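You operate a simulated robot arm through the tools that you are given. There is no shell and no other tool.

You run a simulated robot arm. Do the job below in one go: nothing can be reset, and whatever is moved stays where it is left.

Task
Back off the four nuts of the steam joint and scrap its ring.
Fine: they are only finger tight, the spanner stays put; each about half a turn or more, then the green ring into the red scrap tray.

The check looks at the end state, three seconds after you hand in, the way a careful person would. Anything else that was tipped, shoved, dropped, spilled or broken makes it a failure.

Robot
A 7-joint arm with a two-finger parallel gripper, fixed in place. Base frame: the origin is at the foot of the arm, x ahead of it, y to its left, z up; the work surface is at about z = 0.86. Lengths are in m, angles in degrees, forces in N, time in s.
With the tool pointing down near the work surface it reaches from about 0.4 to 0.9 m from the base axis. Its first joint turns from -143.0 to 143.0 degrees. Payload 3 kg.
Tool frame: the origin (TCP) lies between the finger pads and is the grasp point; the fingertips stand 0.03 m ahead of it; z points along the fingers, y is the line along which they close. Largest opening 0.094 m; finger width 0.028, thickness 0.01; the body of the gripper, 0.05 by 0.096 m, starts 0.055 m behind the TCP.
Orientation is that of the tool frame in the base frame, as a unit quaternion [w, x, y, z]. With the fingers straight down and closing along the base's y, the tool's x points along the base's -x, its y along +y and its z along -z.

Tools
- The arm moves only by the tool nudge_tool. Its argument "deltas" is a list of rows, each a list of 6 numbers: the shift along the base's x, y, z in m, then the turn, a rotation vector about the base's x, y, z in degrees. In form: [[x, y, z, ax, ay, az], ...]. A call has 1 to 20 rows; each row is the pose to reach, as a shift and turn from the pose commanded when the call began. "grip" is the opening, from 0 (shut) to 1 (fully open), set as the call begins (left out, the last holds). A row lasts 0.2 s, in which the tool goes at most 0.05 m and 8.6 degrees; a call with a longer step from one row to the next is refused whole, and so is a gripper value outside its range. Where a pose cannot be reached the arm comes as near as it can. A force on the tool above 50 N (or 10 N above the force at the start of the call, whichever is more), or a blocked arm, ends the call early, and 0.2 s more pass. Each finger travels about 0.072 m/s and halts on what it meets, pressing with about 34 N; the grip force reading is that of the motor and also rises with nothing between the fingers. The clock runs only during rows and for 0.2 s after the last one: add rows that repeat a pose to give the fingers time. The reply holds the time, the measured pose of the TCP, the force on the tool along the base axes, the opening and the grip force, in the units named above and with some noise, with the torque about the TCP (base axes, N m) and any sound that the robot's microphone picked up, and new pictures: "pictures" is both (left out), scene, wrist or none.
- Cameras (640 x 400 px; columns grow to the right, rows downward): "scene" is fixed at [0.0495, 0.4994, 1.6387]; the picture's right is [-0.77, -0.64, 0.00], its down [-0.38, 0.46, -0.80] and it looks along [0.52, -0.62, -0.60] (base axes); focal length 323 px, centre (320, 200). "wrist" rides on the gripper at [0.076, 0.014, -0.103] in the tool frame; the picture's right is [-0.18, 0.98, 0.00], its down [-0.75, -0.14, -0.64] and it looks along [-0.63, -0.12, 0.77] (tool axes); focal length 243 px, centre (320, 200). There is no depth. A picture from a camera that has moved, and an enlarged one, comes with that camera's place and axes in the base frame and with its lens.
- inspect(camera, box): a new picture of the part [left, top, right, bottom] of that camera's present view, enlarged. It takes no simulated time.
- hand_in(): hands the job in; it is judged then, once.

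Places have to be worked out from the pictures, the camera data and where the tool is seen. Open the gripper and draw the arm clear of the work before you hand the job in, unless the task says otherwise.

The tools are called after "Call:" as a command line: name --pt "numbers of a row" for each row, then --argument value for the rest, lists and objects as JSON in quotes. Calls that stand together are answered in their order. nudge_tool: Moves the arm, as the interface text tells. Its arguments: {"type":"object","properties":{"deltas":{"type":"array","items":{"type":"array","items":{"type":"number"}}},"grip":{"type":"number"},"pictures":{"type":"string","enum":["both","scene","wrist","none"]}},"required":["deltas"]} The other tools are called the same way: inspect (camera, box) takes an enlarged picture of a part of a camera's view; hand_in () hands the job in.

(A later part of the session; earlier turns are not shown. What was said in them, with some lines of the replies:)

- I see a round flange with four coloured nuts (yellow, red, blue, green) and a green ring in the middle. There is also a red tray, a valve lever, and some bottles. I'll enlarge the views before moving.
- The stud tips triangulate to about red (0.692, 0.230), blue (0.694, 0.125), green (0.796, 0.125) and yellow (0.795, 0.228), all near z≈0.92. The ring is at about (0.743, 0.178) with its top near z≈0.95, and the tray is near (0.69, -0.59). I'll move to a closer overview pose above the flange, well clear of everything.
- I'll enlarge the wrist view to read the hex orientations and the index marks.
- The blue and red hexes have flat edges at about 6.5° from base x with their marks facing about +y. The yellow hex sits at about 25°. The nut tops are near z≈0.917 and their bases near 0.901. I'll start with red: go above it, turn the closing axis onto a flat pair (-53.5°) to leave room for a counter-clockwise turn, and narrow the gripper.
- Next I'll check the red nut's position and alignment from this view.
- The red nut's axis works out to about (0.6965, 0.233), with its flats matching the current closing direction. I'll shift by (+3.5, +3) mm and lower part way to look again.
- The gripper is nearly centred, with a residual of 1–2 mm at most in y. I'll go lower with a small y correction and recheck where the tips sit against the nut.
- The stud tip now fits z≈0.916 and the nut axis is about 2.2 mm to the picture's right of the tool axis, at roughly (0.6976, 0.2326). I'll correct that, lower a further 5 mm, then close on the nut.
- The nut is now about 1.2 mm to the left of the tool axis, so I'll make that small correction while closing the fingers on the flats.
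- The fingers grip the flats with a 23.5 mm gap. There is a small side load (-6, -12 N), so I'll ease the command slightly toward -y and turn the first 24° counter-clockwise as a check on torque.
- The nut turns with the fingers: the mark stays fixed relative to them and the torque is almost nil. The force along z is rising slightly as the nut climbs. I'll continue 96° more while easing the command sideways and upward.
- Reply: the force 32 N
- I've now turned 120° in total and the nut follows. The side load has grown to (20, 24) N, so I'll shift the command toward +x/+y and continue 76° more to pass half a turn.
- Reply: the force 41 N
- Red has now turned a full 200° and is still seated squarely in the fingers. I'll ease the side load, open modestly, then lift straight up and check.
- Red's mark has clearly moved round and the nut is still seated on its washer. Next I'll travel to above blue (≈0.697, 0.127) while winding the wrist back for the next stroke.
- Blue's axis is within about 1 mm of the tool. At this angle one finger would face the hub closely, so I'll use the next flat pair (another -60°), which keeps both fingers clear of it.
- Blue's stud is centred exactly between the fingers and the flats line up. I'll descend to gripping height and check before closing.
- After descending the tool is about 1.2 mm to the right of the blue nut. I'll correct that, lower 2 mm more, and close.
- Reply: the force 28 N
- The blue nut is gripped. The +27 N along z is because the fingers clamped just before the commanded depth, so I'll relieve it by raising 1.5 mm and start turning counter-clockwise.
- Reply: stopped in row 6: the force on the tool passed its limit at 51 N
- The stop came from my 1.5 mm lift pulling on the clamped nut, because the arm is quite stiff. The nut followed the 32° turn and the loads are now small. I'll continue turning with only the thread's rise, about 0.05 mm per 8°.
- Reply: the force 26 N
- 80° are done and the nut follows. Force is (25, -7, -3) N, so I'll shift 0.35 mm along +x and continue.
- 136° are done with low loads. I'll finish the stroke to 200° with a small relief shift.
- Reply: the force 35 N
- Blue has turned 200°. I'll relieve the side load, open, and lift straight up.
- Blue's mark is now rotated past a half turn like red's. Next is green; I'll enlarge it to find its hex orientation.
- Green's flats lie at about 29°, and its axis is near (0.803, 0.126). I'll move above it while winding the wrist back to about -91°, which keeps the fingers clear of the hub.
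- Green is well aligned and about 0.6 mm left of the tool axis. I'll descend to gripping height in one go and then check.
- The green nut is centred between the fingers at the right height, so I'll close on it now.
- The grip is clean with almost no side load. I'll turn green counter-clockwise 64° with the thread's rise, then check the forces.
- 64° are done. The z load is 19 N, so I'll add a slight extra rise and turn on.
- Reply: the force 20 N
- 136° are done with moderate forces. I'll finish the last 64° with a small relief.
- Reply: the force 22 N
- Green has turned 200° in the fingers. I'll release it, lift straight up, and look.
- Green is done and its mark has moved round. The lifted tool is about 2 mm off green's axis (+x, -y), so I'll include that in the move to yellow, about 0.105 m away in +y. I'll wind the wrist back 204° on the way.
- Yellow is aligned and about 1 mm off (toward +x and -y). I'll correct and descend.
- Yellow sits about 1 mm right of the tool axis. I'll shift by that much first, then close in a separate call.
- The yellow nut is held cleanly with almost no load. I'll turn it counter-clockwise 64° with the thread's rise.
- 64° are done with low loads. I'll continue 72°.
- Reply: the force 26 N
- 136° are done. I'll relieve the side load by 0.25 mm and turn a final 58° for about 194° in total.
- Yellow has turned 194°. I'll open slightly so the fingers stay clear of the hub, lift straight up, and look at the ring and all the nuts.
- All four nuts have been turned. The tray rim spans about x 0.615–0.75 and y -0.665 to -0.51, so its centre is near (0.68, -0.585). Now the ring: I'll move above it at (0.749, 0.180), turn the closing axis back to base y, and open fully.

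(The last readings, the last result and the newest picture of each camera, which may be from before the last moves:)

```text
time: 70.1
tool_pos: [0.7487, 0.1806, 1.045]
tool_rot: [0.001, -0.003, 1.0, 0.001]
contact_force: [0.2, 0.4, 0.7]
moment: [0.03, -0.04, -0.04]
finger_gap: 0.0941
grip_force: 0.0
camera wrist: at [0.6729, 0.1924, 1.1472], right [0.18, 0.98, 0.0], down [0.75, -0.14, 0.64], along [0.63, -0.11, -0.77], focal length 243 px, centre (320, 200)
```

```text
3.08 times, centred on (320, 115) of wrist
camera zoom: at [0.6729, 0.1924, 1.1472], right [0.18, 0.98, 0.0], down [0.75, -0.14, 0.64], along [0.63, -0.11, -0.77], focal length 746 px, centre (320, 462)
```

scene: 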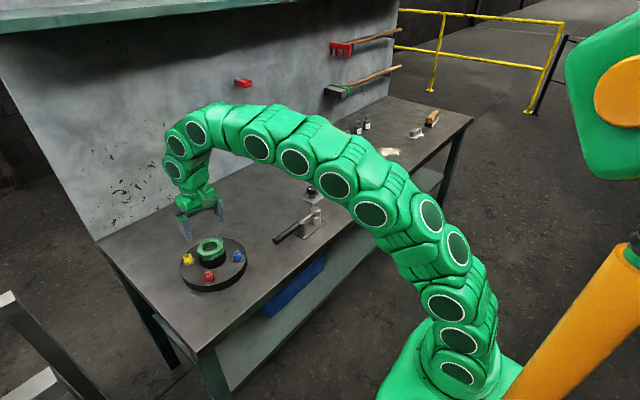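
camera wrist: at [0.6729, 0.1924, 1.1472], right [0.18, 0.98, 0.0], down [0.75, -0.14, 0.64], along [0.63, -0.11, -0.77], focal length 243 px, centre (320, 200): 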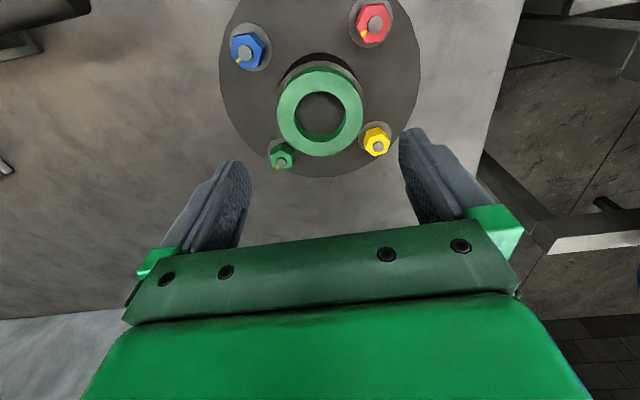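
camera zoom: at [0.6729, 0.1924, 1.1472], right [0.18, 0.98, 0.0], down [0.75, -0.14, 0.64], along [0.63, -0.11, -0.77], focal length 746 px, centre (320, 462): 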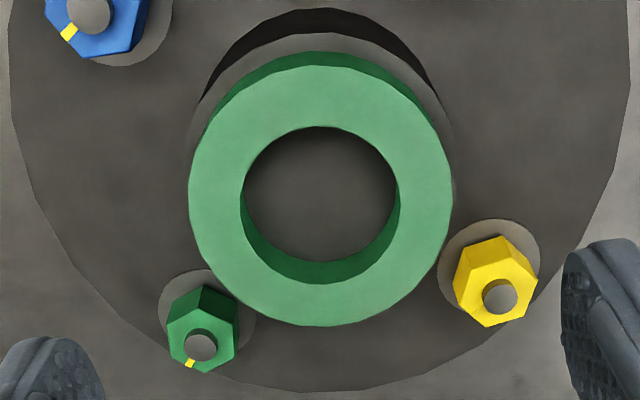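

The marks all show about 195–200° of turn. The ring is centred under the tool to about 1 mm, with its top near z≈0.94. I'll lower until the tips are just level with the ring top and check from both cameras.

Call:
nudge_tool --pt "0.001 0.0001 -0.015 0 0 0" --pt "0.001 0.0001 -0.03 0 0 0" --pt "0.001 0.0001 -0.045 0 0 0" --pt "0.001 0.0001 -0.06 0 0 0" --pt "0.001 0.0001 -0.072 0 0 0" --pt "0.001 0.0001 -0.072 0 0 0" --grip 1 --pictures "both"

Call:
inspect --camera "scene" --box '[170, 210, 260, 290]'

Call:
inspect --camera "wrist" --box '[200, 70, 440, 230]'

```text
time: 71.5
tool_pos: [0.7501, 0.1789, 0.9711]
tool_rot: [0.001, -0.005, 1.0, 0.001]
contact_force: [0.3, 0.2, -0.1]
moment: [-0.01, -0.01, -0.01]
finger_gap: 0.0943
grip_force: 0.1
camera wrist: at [0.6744, 0.1908, 1.0739], right [0.18, 0.98, 0.0], down [0.75, -0.14, 0.64], along [0.63, -0.11, -0.77], focal length 243 px, centre (320, 200)
```

scene: 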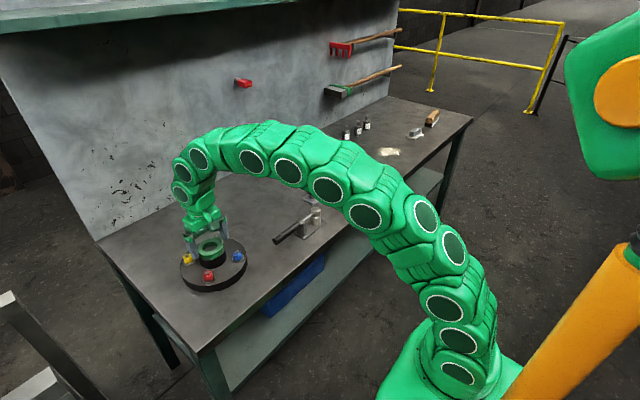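
wrist: 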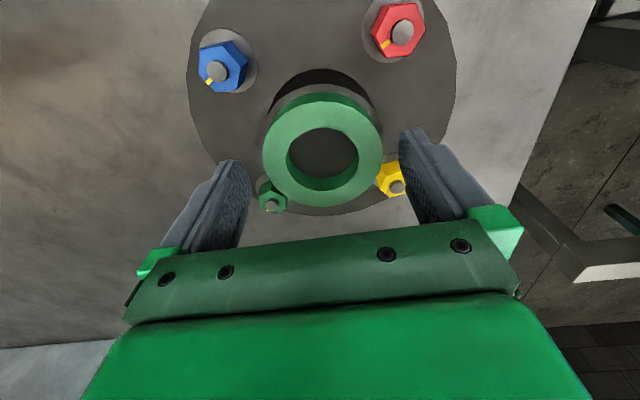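

```text
5.00 times, centred on (215, 250) of scene
camera zoom: at [0.0495, 0.4994, 1.6387], right [-0.77, -0.64, 0.0], down [-0.38, 0.46, -0.8], along [0.52, -0.62, -0.6], focal length 1614 px, centre (845, -50)
```

zoom: 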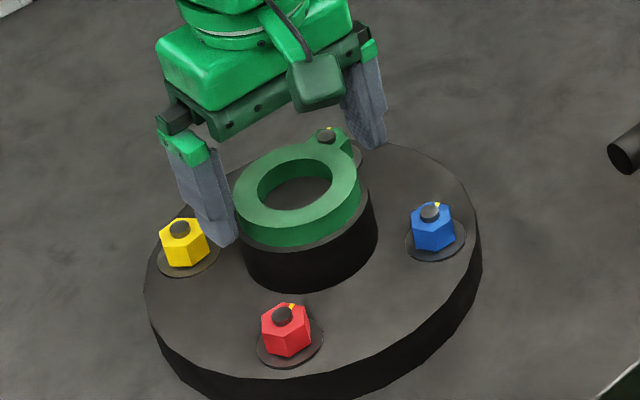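

```text
2.50 times, centred on (320, 150) of wrist
camera zoom: at [0.6744, 0.1908, 1.0739], right [0.18, 0.98, 0.0], down [0.75, -0.14, 0.64], along [0.63, -0.11, -0.77], focal length 606 px, centre (320, 325)
```

zoom: 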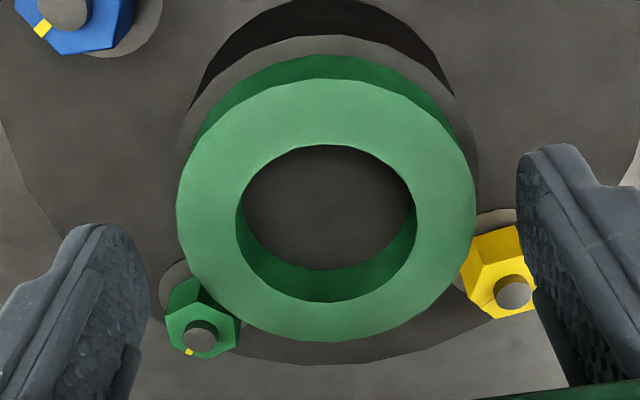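

Accounting for perspective, the ring spans z≈0.929–0.946 with radius ≈36 mm, on a hub of radius ≈40 mm. The ring is about 1.5 mm to +y of the tool. I'll lower 7 mm so the tips end about 5 mm above the hub ledge, correct y, and check.

Call:
nudge_tool --pt "0 0.0014 -0.003 0 0 0" --pt "0 0.0014 -0.005 0 0 0" --pt "0 0.0014 -0.007 0 0 0" --pt "0 0.0014 -0.007 0 0 0" --grip 1 --pictures "wrist"

Call:
inspect --camera "scene" --box '[180, 210, 250, 280]'

Call:
inspect --camera "wrist" --box '[200, 70, 440, 230]'

```text
time: 72.5
tool_pos: [0.7497, 0.182, 0.9632]
tool_rot: [0.0, -0.005, 1.0, 0.002]
contact_force: [0.3, 0.1, -0.2]
moment: [0.02, -0.03, 0.01]
finger_gap: 0.0939
grip_force: 0.1
camera wrist: at [0.6743, 0.1939, 1.0667], right [0.18, 0.98, 0.0], down [0.75, -0.14, 0.64], along [0.63, -0.11, -0.77], focal length 243 px, centre (320, 200)
```

wrist: 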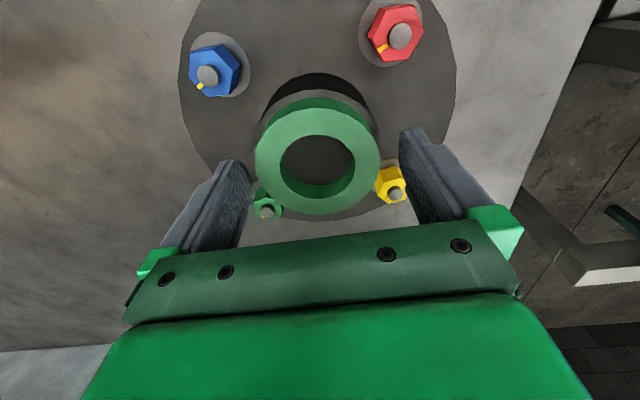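

```text
5.71 times, centred on (215, 245) of scene
camera zoom: at [0.0495, 0.4994, 1.6387], right [-0.77, -0.64, 0.0], down [-0.38, 0.46, -0.8], along [0.52, -0.62, -0.6], focal length 1844 px, centre (920, -57)
```

zoom: 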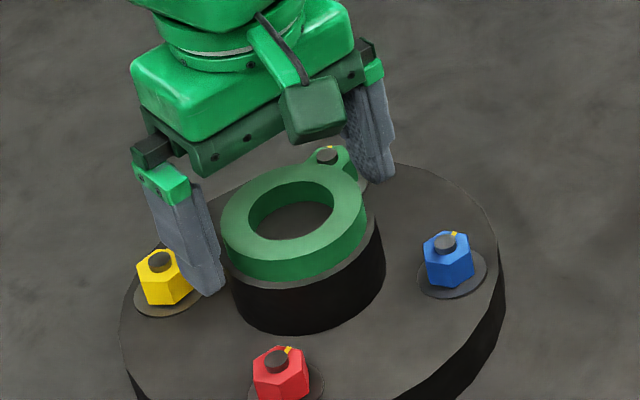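

```text
2.50 times, centred on (320, 150) of wrist
camera zoom: at [0.6743, 0.1939, 1.0667], right [0.18, 0.98, 0.0], down [0.75, -0.14, 0.64], along [0.63, -0.11, -0.77], focal length 606 px, centre (320, 325)
```

zoom: 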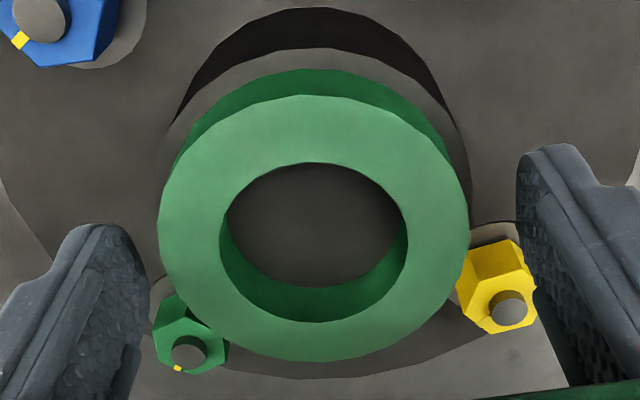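

The tool overshot and is now about 1.4 mm past centre in +y. The tips are level with the middle of the ring and clear of the hub ledge. I'll correct this, then close in a following call.

Call:
nudge_tool --pt "0 -0.0013 0 0 0 0" --pt "0 -0.0013 0 0 0 0" --pt "0 -0.0013 0 0 0 0" --grip 0.9 --pictures "wrist"

Call:
inspect --camera "wrist" --box '[200, 70, 440, 230]'

```text
time: 73.3
tool_pos: [0.7505, 0.1812, 0.9634]
tool_rot: [0.001, -0.004, 1.0, 0.002]
contact_force: [0.8, -0.9, -0.4]
moment: [0.04, -0.03, -0.02]
finger_gap: 0.0845
grip_force: 0.1
camera wrist: at [0.6742, 0.1931, 1.0669], right [0.18, 0.98, 0.0], down [0.75, -0.14, 0.64], along [0.63, -0.11, -0.77], focal length 243 px, centre (320, 200)
```

wrist: 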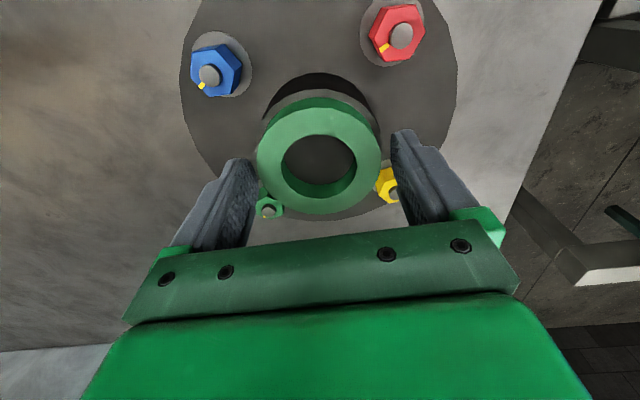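

```text
2.50 times, centred on (320, 150) of wrist
camera zoom: at [0.6742, 0.1931, 1.0669], right [0.18, 0.98, 0.0], down [0.75, -0.14, 0.64], along [0.63, -0.11, -0.77], focal length 606 px, centre (320, 325)
```

zoom: 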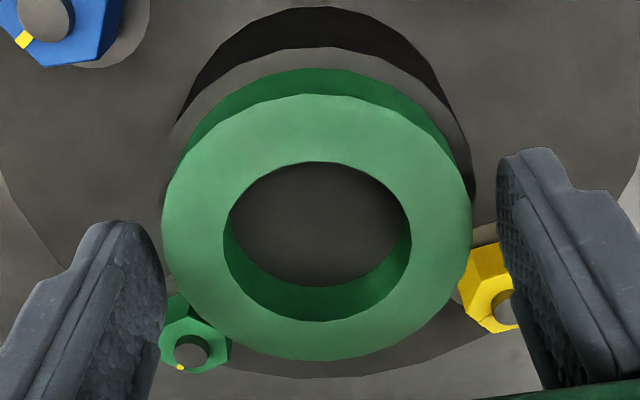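

The ring is centred to within about 0.7 mm, so I'll close on it.

Call:
nudge_tool --pt "0 -0.0005 0 0 0 0" --pt "0 -0.0005 0 0 0 0" --pt "0 -0.0005 0 0 0 0" --pt "0 -0.0005 0 0 0 0" --grip 0 --pictures "wrist"

Call:
inspect --camera "wrist" --box '[200, 70, 440, 230]'

Call:
inspect --camera "scene" --box '[180, 210, 250, 280]'

```text
time: 74.3
tool_pos: [0.7513, 0.1801, 0.9627]
tool_rot: [0.001, -0.004, 1.0, 0.002]
contact_force: [0.2, 1.5, 1.0]
moment: [0.03, -0.02, -0.03]
finger_gap: 0.0702
grip_force: 34.0
camera wrist: at [0.6742, 0.1927, 1.0666], right [0.18, 0.98, 0.0], down [0.75, -0.14, 0.64], along [0.63, -0.11, -0.77], focal length 243 px, centre (320, 200)
```

wrist: 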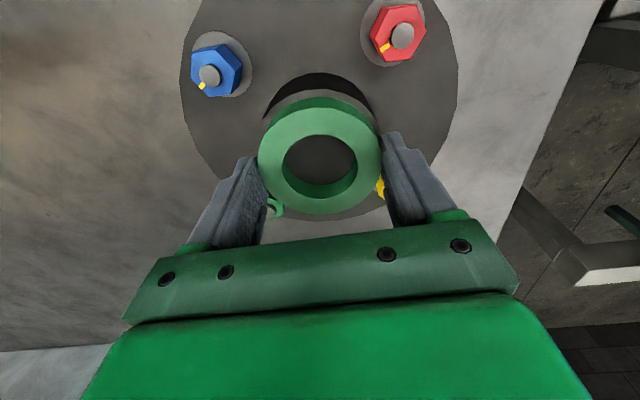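

```text
2.50 times, centred on (320, 150) of wrist
camera zoom: at [0.6742, 0.1927, 1.0666], right [0.18, 0.98, 0.0], down [0.75, -0.14, 0.64], along [0.63, -0.11, -0.77], focal length 606 px, centre (320, 325)
```

zoom: 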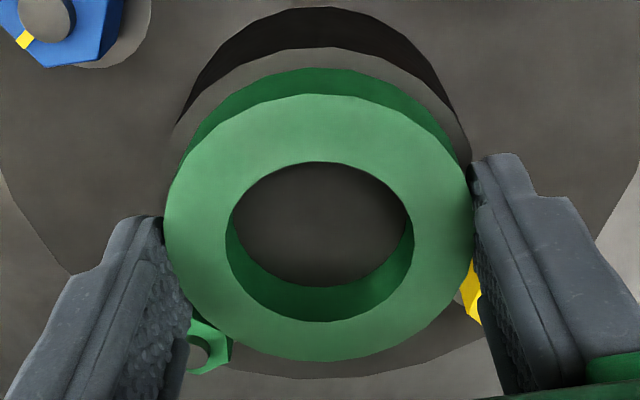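

```text
5.71 times, centred on (215, 245) of scene
camera zoom: at [0.0495, 0.4994, 1.6387], right [-0.77, -0.64, 0.0], down [-0.38, 0.46, -0.8], along [0.52, -0.62, -0.6], focal length 1844 px, centre (920, -57)
```

zoom: 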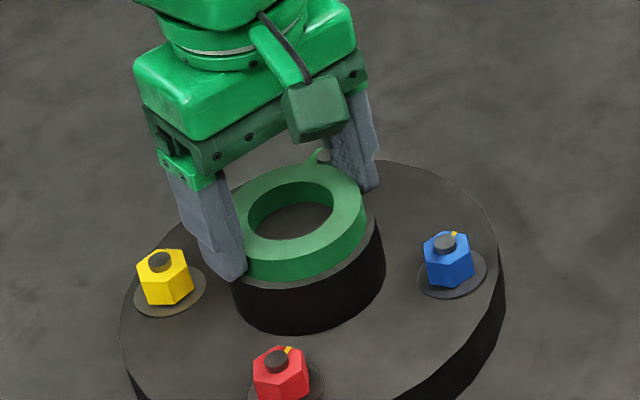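

The ring is gripped (gap 70.2 mm, 34 N). I'll lift gently at first, watching the force in case it sticks.

Call:
nudge_tool --pt "0 0 0.001 0 0 0" --pt "0 0 0.003 0 0 0" --pt "0 0 0.006 0 0 0" --pt "0 0 0.012 0 0 0" --pt "0 0 0.02 0 0 0" --pt "0 0 0.02 0 0 0" --grip 0 --pictures "both"

Call:
inspect --camera "scene" --box '[170, 205, 260, 295]'

```text
time: 75.7
tool_pos: [0.7489, 0.1813, 0.9856]
tool_rot: [0.0, -0.005, 1.0, 0.001]
contact_force: [1.4, 0.3, 0.3]
moment: [0.0, -0.04, 0.05]
finger_gap: 0.0701
grip_force: 34.1
camera wrist: at [0.673, 0.1932, 1.0882], right [0.18, 0.98, 0.0], down [0.75, -0.14, 0.64], along [0.63, -0.11, -0.77], focal length 243 px, centre (320, 200)
```

scene: 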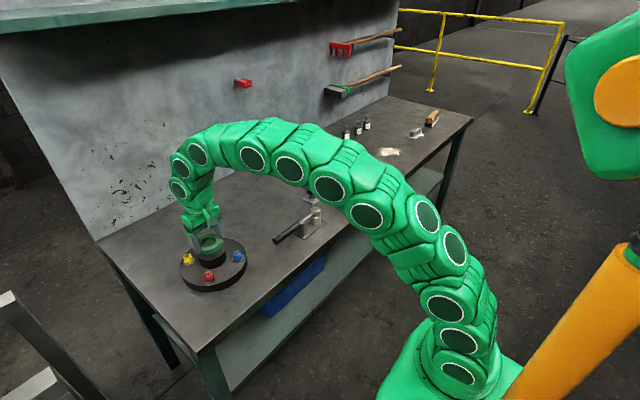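
wrist: 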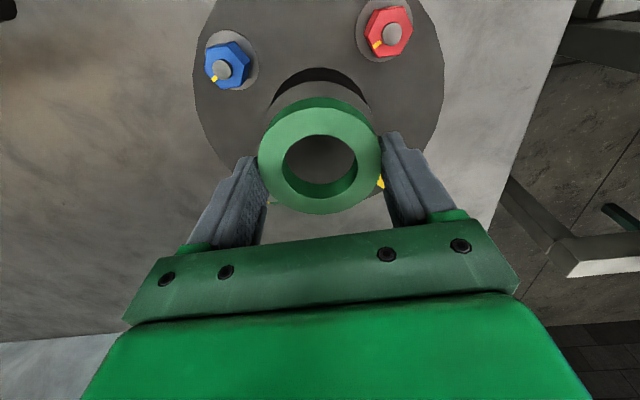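

```text
4.44 times, centred on (215, 250) of scene
camera zoom: at [0.0495, 0.4994, 1.6387], right [-0.77, -0.64, 0.0], down [-0.38, 0.46, -0.8], along [0.52, -0.62, -0.6], focal length 1434 px, centre (787, -22)
```

zoom: 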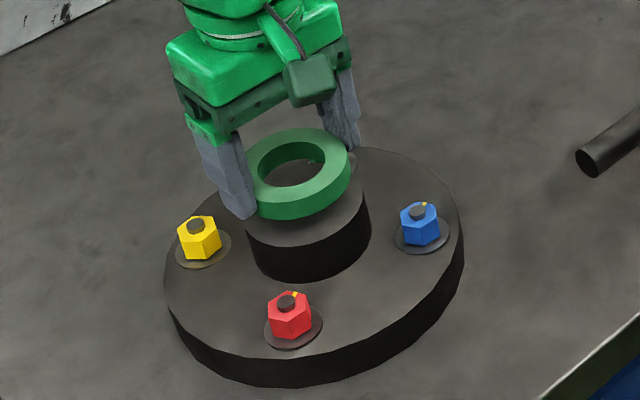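

The ring came away freely and the nuts are undisturbed. I'll raise it well clear and carry it across toward the tray, high above the lever and the bottle.

Call:
nudge_tool --pt "0 0 0.035 0 0 0" --pt "0 0 0.075 0 0 0" --pt "0 0 0.115 0 0 0" --pt "0 0 0.145 0 0 0" --pt "-0.003 -0.03 0.15 0 0 0" --pt "-0.006 -0.065 0.15 0 0 0" --pt "-0.01 -0.105 0.15 0 0 0" --pt "-0.014 -0.145 0.15 0 0 0" --pt "-0.018 -0.185 0.15 0 0 0" --pt "-0.022 -0.225 0.15 0 0 0" --pt "-0.026 -0.265 0.15 0 0 0" --pt "-0.03 -0.305 0.15 0 0 0" --pt "-0.034 -0.345 0.15 0 0 0" --pt "-0.038 -0.385 0.15 0 0 0" --pt "-0.042 -0.425 0.15 0 0 0" --pt "-0.046 -0.465 0.15 0 0 0" --pt "-0.05 -0.505 0.15 0 0 0" --pt "-0.054 -0.54 0.15 0 0 0" --pt "-0.06 -0.57 0.15 0 0 0" --pt "-0.06 -0.57 0.15 0 0 0" --grip 0 --pictures "both"

```text
time: 79.9
tool_pos: [0.6887, -0.3879, 1.1328]
tool_rot: [0.001, -0.005, 1.0, 0.001]
contact_force: [0.1, 0.6, -0.6]
moment: [0.01, 0.02, 0.0]
finger_gap: 0.0702
grip_force: 34.0
camera wrist: at [0.6131, -0.3762, 1.2347], right [0.18, 0.98, 0.0], down [0.75, -0.14, 0.64], along [0.63, -0.11, -0.77], focal length 243 px, centre (320, 200)
```

scene: 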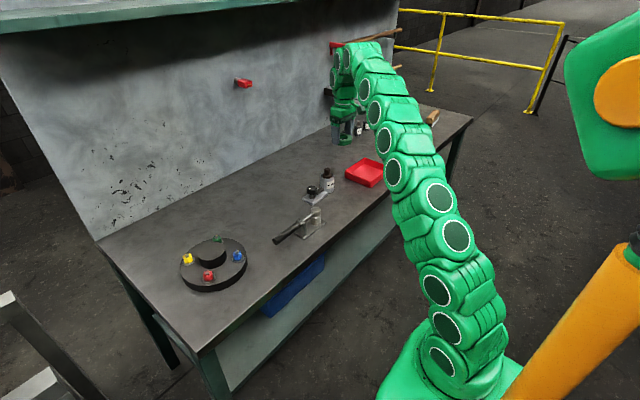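
wrist: 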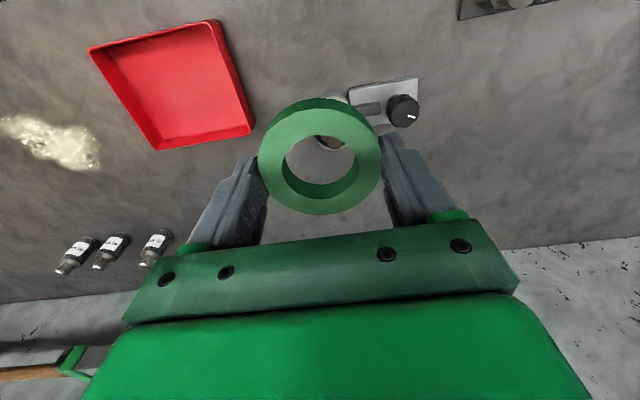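

The wrist view puts the tray rim at x 0.611–0.747, y -0.658 to -0.494. I'll go above (0.674, -0.575), then part way down with the ring still above the rim.

Call:
nudge_tool --pt "-0.003 -0.035 0 0 0 0" --pt "-0.006 -0.075 0 0 0 0" --pt "-0.009 -0.115 0 0 0 0" --pt "-0.012 -0.155 0 0 0 0" --pt "-0.015 -0.1855 0 0 0 0" --pt "-0.015 -0.1855 -0.03 0 0 0" --pt "-0.015 -0.1855 -0.065 0 0 0" --pt "-0.015 -0.1855 -0.1 0 0 0" --pt "-0.015 -0.1855 -0.135 0 0 0" --pt "-0.015 -0.1855 -0.16 0 0 0" --pt "-0.015 -0.1855 -0.16 0 0 0" --grip 0 --pictures "both"

Call:
inspect --camera "scene" --box '[310, 110, 430, 200]'

```text
time: 82.3
tool_pos: [0.6709, -0.5742, 0.9738]
tool_rot: [0.001, -0.005, 1.0, 0.002]
contact_force: [0.3, -0.4, -0.6]
moment: [0.0, -0.02, 0.02]
finger_gap: 0.0698
grip_force: 34.1
out of reach, approached as far as the arm can: row 2, 3, 4, 5, 6, 7, 8
camera wrist: at [0.5953, -0.5616, 1.0768], right [0.18, 0.98, 0.0], down [0.75, -0.14, 0.64], along [0.63, -0.11, -0.77], focal length 243 px, centre (320, 200)
```

scene: 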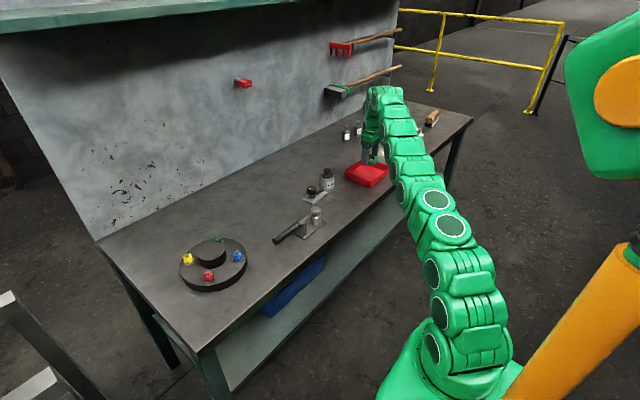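
wrist: 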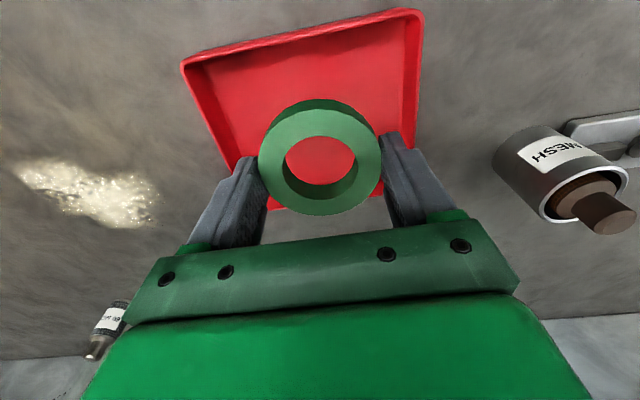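

```text
4.44 times, centred on (370, 155) of scene
camera zoom: at [0.0495, 0.4994, 1.6387], right [-0.77, -0.64, 0.0], down [-0.38, 0.46, -0.8], along [0.52, -0.62, -0.6], focal length 1434 px, centre (98, 400)
```

zoom: 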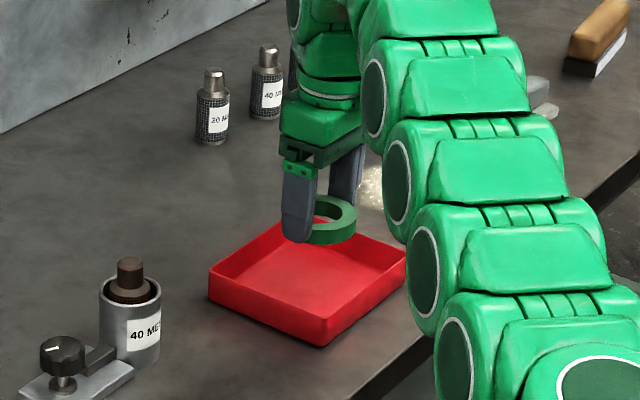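

The ring is over the tray, which spans y -0.658 to -0.503 and starts at x≈0.612. I'll nudge slightly toward the tray's middle and lower the ring to just above the tray floor.

Call:
nudge_tool --pt "0.002 -0.003 -0.015 0 0 0" --pt "0.002 -0.004 -0.03 0 0 0" --pt "0.002 -0.004 -0.045 0 0 0" --pt "0.002 -0.004 -0.058 0 0 0" --pt "0.002 -0.004 -0.066 0 0 0" --pt "0.002 -0.004 -0.066 0 0 0" --grip 0 --pictures "both"

Call:
inspect --camera "scene" --box '[310, 110, 430, 200]'

```text
time: 83.7
tool_pos: [0.6768, -0.5793, 0.908]
tool_rot: [0.001, -0.004, 1.0, 0.002]
contact_force: [0.6, -0.6, -0.2]
moment: [-0.01, -0.02, -0.05]
finger_gap: 0.0701
grip_force: 33.9
camera wrist: at [0.6006, -0.567, 1.0116], right [0.18, 0.98, 0.0], down [0.75, -0.14, 0.64], along [0.63, -0.11, -0.77], focal length 243 px, centre (320, 200)
```

scene: 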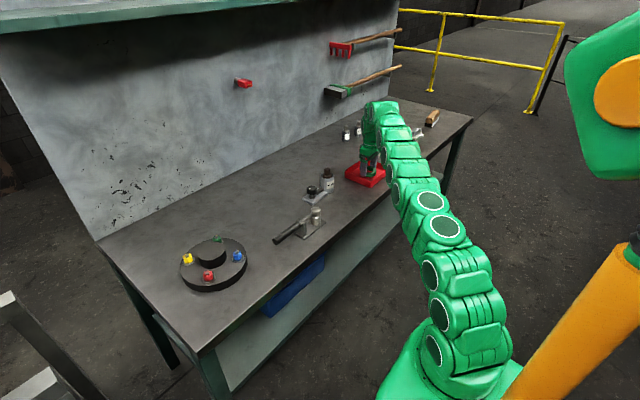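
wrist: 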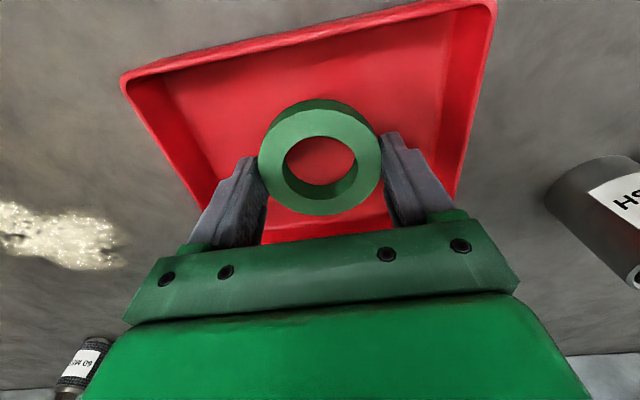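

```text
4.44 times, centred on (370, 155) of scene
camera zoom: at [0.0495, 0.4994, 1.6387], right [-0.77, -0.64, 0.0], down [-0.38, 0.46, -0.8], along [0.52, -0.62, -0.6], focal length 1434 px, centre (98, 400)
```

zoom: 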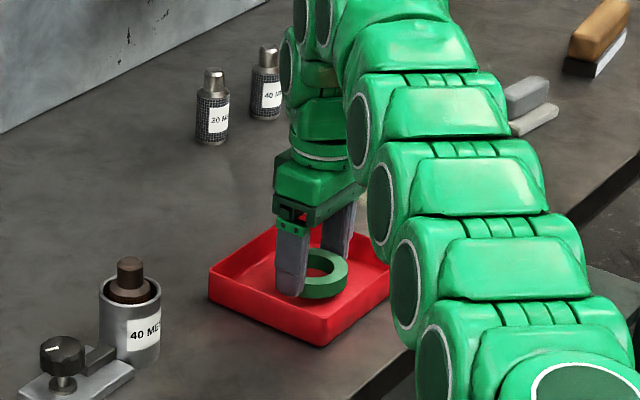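

The ring is inside the tray, with its underside about 1 cm above the floor. I'll lower another 6 mm, watching the force.

Call:
nudge_tool --pt "0 0 -0.003 0 0 0" --pt "0 0 -0.006 0 0 0" --pt "0 0 -0.006 0 0 0" --grip 0 --pictures "none"

```text
time: 84.5
tool_pos: [0.6781, -0.5793, 0.9012]
tool_rot: [0.001, -0.004, 1.0, 0.002]
contact_force: [1.2, -0.7, 0.2]
moment: [0.02, 0.0, -0.01]
finger_gap: 0.07
grip_force: 33.9
```

There is no contact yet. I'll lower 2 mm more, then check before opening.

Call:
nudge_tool --pt "0 0 -0.001 0 0 0" --pt "0 0 -0.002 0 0 0" --pt "0 0 -0.002 0 0 0" --grip 0 --pictures "none"

Call:
inspect --camera "scene" --box '[340, 140, 400, 195]'

```text
time: 85.3
tool_pos: [0.676, -0.5802, 0.9002]
tool_rot: [0.001, -0.005, 1.0, 0.002]
contact_force: [-0.2, -0.3, -0.5]
moment: [0.05, 0.01, -0.01]
finger_gap: 0.0702
grip_force: 34.5
```

```text
7.27 times, centred on (370, 168) of scene
camera zoom: at [0.0495, 0.4994, 1.6387], right [-0.77, -0.64, 0.0], down [-0.38, 0.46, -0.8], along [0.52, -0.62, -0.6], focal length 2347 px, centre (-44, 436)
```

zoom: 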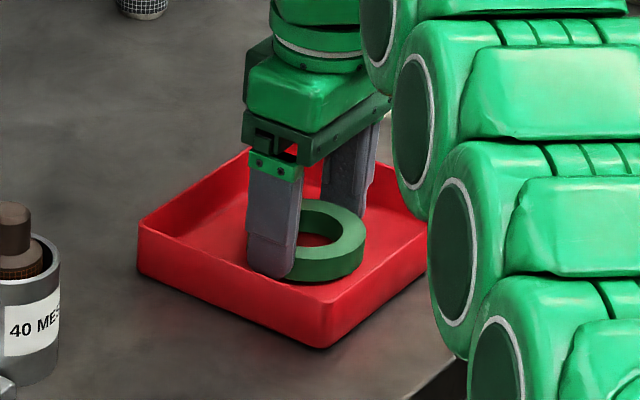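

The ring sits only a few millimetres above the tray floor, well inside the walls. I'll open modestly so it settles, then raise straight up.

Call:
nudge_tool --pt "0 0 0 0 0 0" --pt "0 0 0 0 0 0" --pt "0 0 0 0 0 0" --grip 0.86 --pictures "wrist"

Call:
inspect --camera "scene" --box '[340, 140, 400, 195]'

```text
time: 86.1
tool_pos: [0.676, -0.5801, 0.8999]
tool_rot: [0.0, -0.004, 1.0, 0.002]
contact_force: [0.5, -0.2, -0.1]
moment: [0.04, -0.02, -0.01]
finger_gap: 0.081
grip_force: 0.0
camera wrist: at [0.6003, -0.5677, 1.0032], right [0.18, 0.98, 0.0], down [0.75, -0.14, 0.64], along [0.63, -0.11, -0.77], focal length 243 px, centre (320, 200)
```

wrist: 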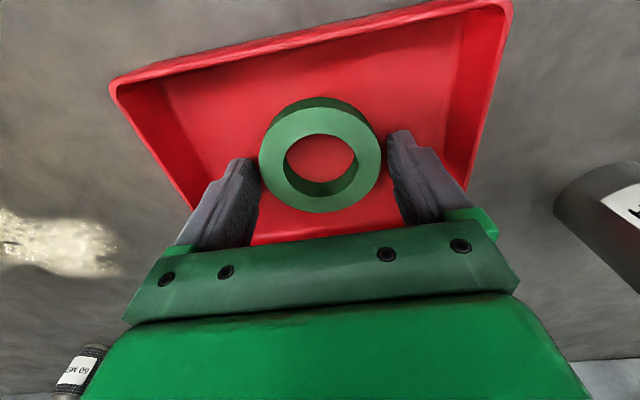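

```text
7.27 times, centred on (370, 168) of scene
camera zoom: at [0.0495, 0.4994, 1.6387], right [-0.77, -0.64, 0.0], down [-0.38, 0.46, -0.8], along [0.52, -0.62, -0.6], focal length 2347 px, centre (-44, 436)
```

zoom: 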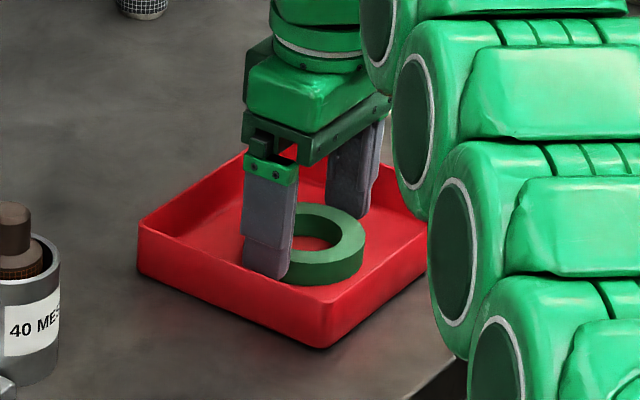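

The ring is free and resting flat in the tray. I'll raise straight up, then draw back toward the base, clear of the work.

Call:
nudge_tool --pt "0 0 0.015 0 0 0" --pt "0 0 0.04 0 0 0" --pt "0 0 0.075 0 0 0" --pt "-0.01 0.01 0.105 0 0 0" --pt "-0.03 0.03 0.135 0 0 0" --pt "-0.055 0.055 0.16 0 0 0" --pt "-0.08 0.085 0.185 0 0 0" --pt "-0.1 0.12 0.205 0 0 0" --pt "-0.11 0.155 0.225 0 0 0" --pt "-0.12 0.19 0.245 0 0 0" --pt "-0.12 0.23 0.26 0 0 0" --pt "-0.12 0.27 0.27 0 0 0" --pt "-0.12 0.27 0.27 0 0 0" --grip 0.9 --pictures "both"

Call:
inspect --camera "scene" --box '[310, 110, 430, 200]'

Call:
inspect --camera "scene" --box '[170, 220, 260, 300]'

```text
time: 88.9
tool_pos: [0.5555, -0.3098, 1.1706]
tool_rot: [0.001, -0.004, 1.0, 0.002]
contact_force: [0.3, 0.8, 0.4]
moment: [-0.02, -0.02, -0.01]
finger_gap: 0.0845
grip_force: 0.0
camera wrist: at [0.4795, -0.2965, 1.2743], right [0.18, 0.98, 0.0], down [0.75, -0.14, 0.64], along [0.63, -0.11, -0.77], focal length 243 px, centre (320, 200)
```

scene: 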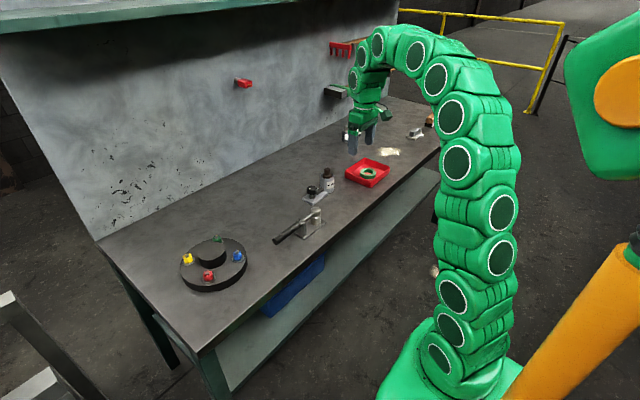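
wrist: 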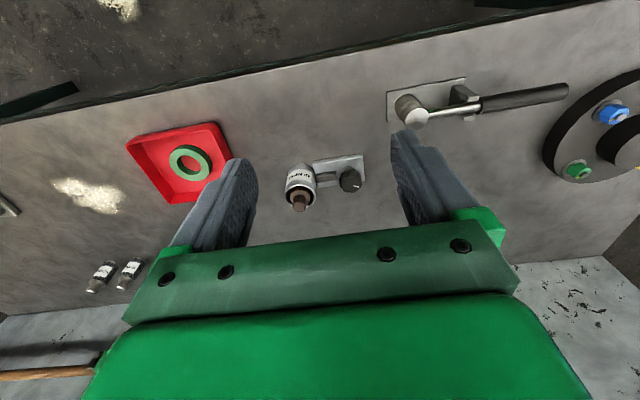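

```text
4.44 times, centred on (370, 155) of scene
camera zoom: at [0.0495, 0.4994, 1.6387], right [-0.77, -0.64, 0.0], down [-0.38, 0.46, -0.8], along [0.52, -0.62, -0.6], focal length 1434 px, centre (98, 400)
```

zoom: 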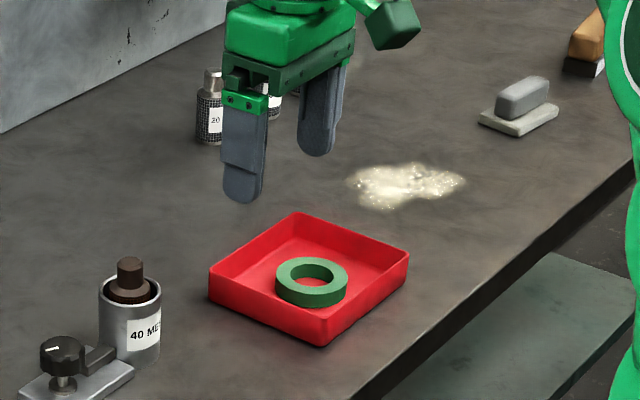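

```text
5.00 times, centred on (215, 260) of scene
camera zoom: at [0.0495, 0.4994, 1.6387], right [-0.77, -0.64, 0.0], down [-0.38, 0.46, -0.8], along [0.52, -0.62, -0.6], focal length 1614 px, centre (845, -100)
```

zoom: 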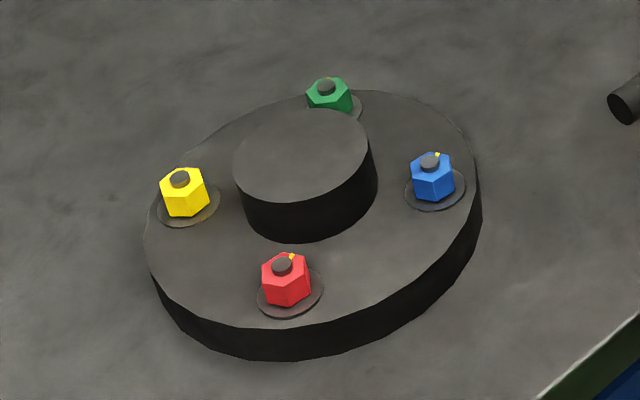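

The ring lies flat in the red tray, and the four nuts sit on their washers with their marks turned past half a turn. The flange and everything else is where it was. I'll open the gripper fully and rise a little more to stand clear.

Call:
nudge_tool --pt "0 0 0.02 0 0 0" --pt "0 0 0.04 0 0 0" --pt "0 0 0.04 0 0 0" --grip 1 --pictures "scene"

Call:
inspect --camera "scene" --box '[175, 235, 215, 265]'

```text
time: 89.7
tool_pos: [0.5578, -0.3092, 1.2112]
tool_rot: [0.001, -0.005, 1.0, 0.002]
contact_force: [0.4, 0.0, -0.6]
moment: [0.02, 0.01, -0.01]
finger_gap: 0.094
grip_force: 0.0
```

scene: 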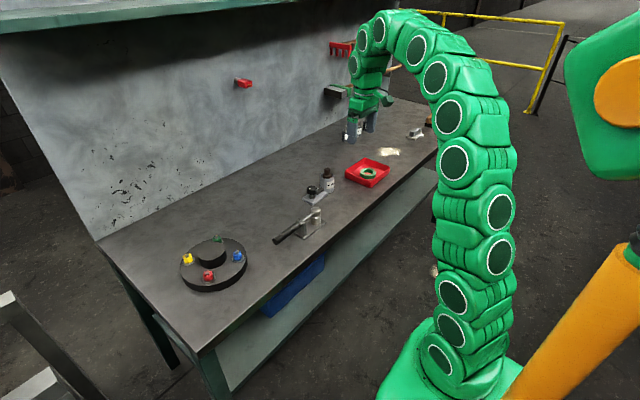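

```text
13.33 times, centred on (195, 250) of scene
camera zoom: at [0.0495, 0.4994, 1.6387], right [-0.77, -0.64, 0.0], down [-0.38, 0.46, -0.8], along [0.52, -0.62, -0.6], focal length 4304 px, centre (1987, -467)
```

zoom: 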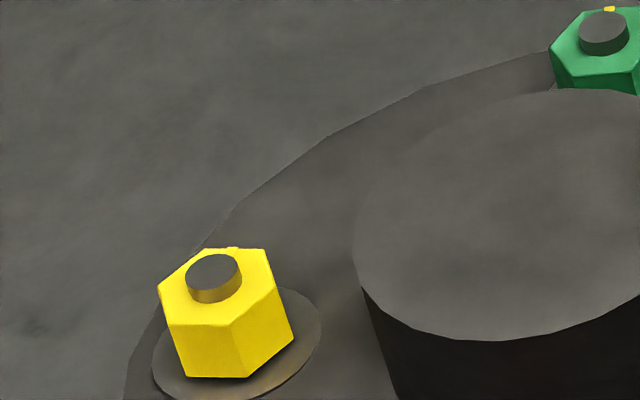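

The gripper is open and the arm is clear. All four nuts are backed off by more than half a turn, the ring is in the red scrap tray, and nothing else was touched. I'm handing the job in.

Call:
hand_in

```text
The job is handed in.
```

The four nuts of the steam joint are backed off and the green ring is lying flat in the red scrap tray. I've handed the job in; the check's verdict hasn't come back.

- **Nuts:** red, blue and green each turned about 200° counter-clockwise, and yellow about 194°. All four are still seated on their washers.
- **Stop on blue:** the arm stopped once at 51 N because I lifted slightly while gripping the nut. The nut was not disturbed, and I finished its turn with much less lift.
- **Everything else:** in the final pictures the flange, lever, bottles and tray are where they started. I never went near a spanner. The gripper is open and the arm is drawn clear.
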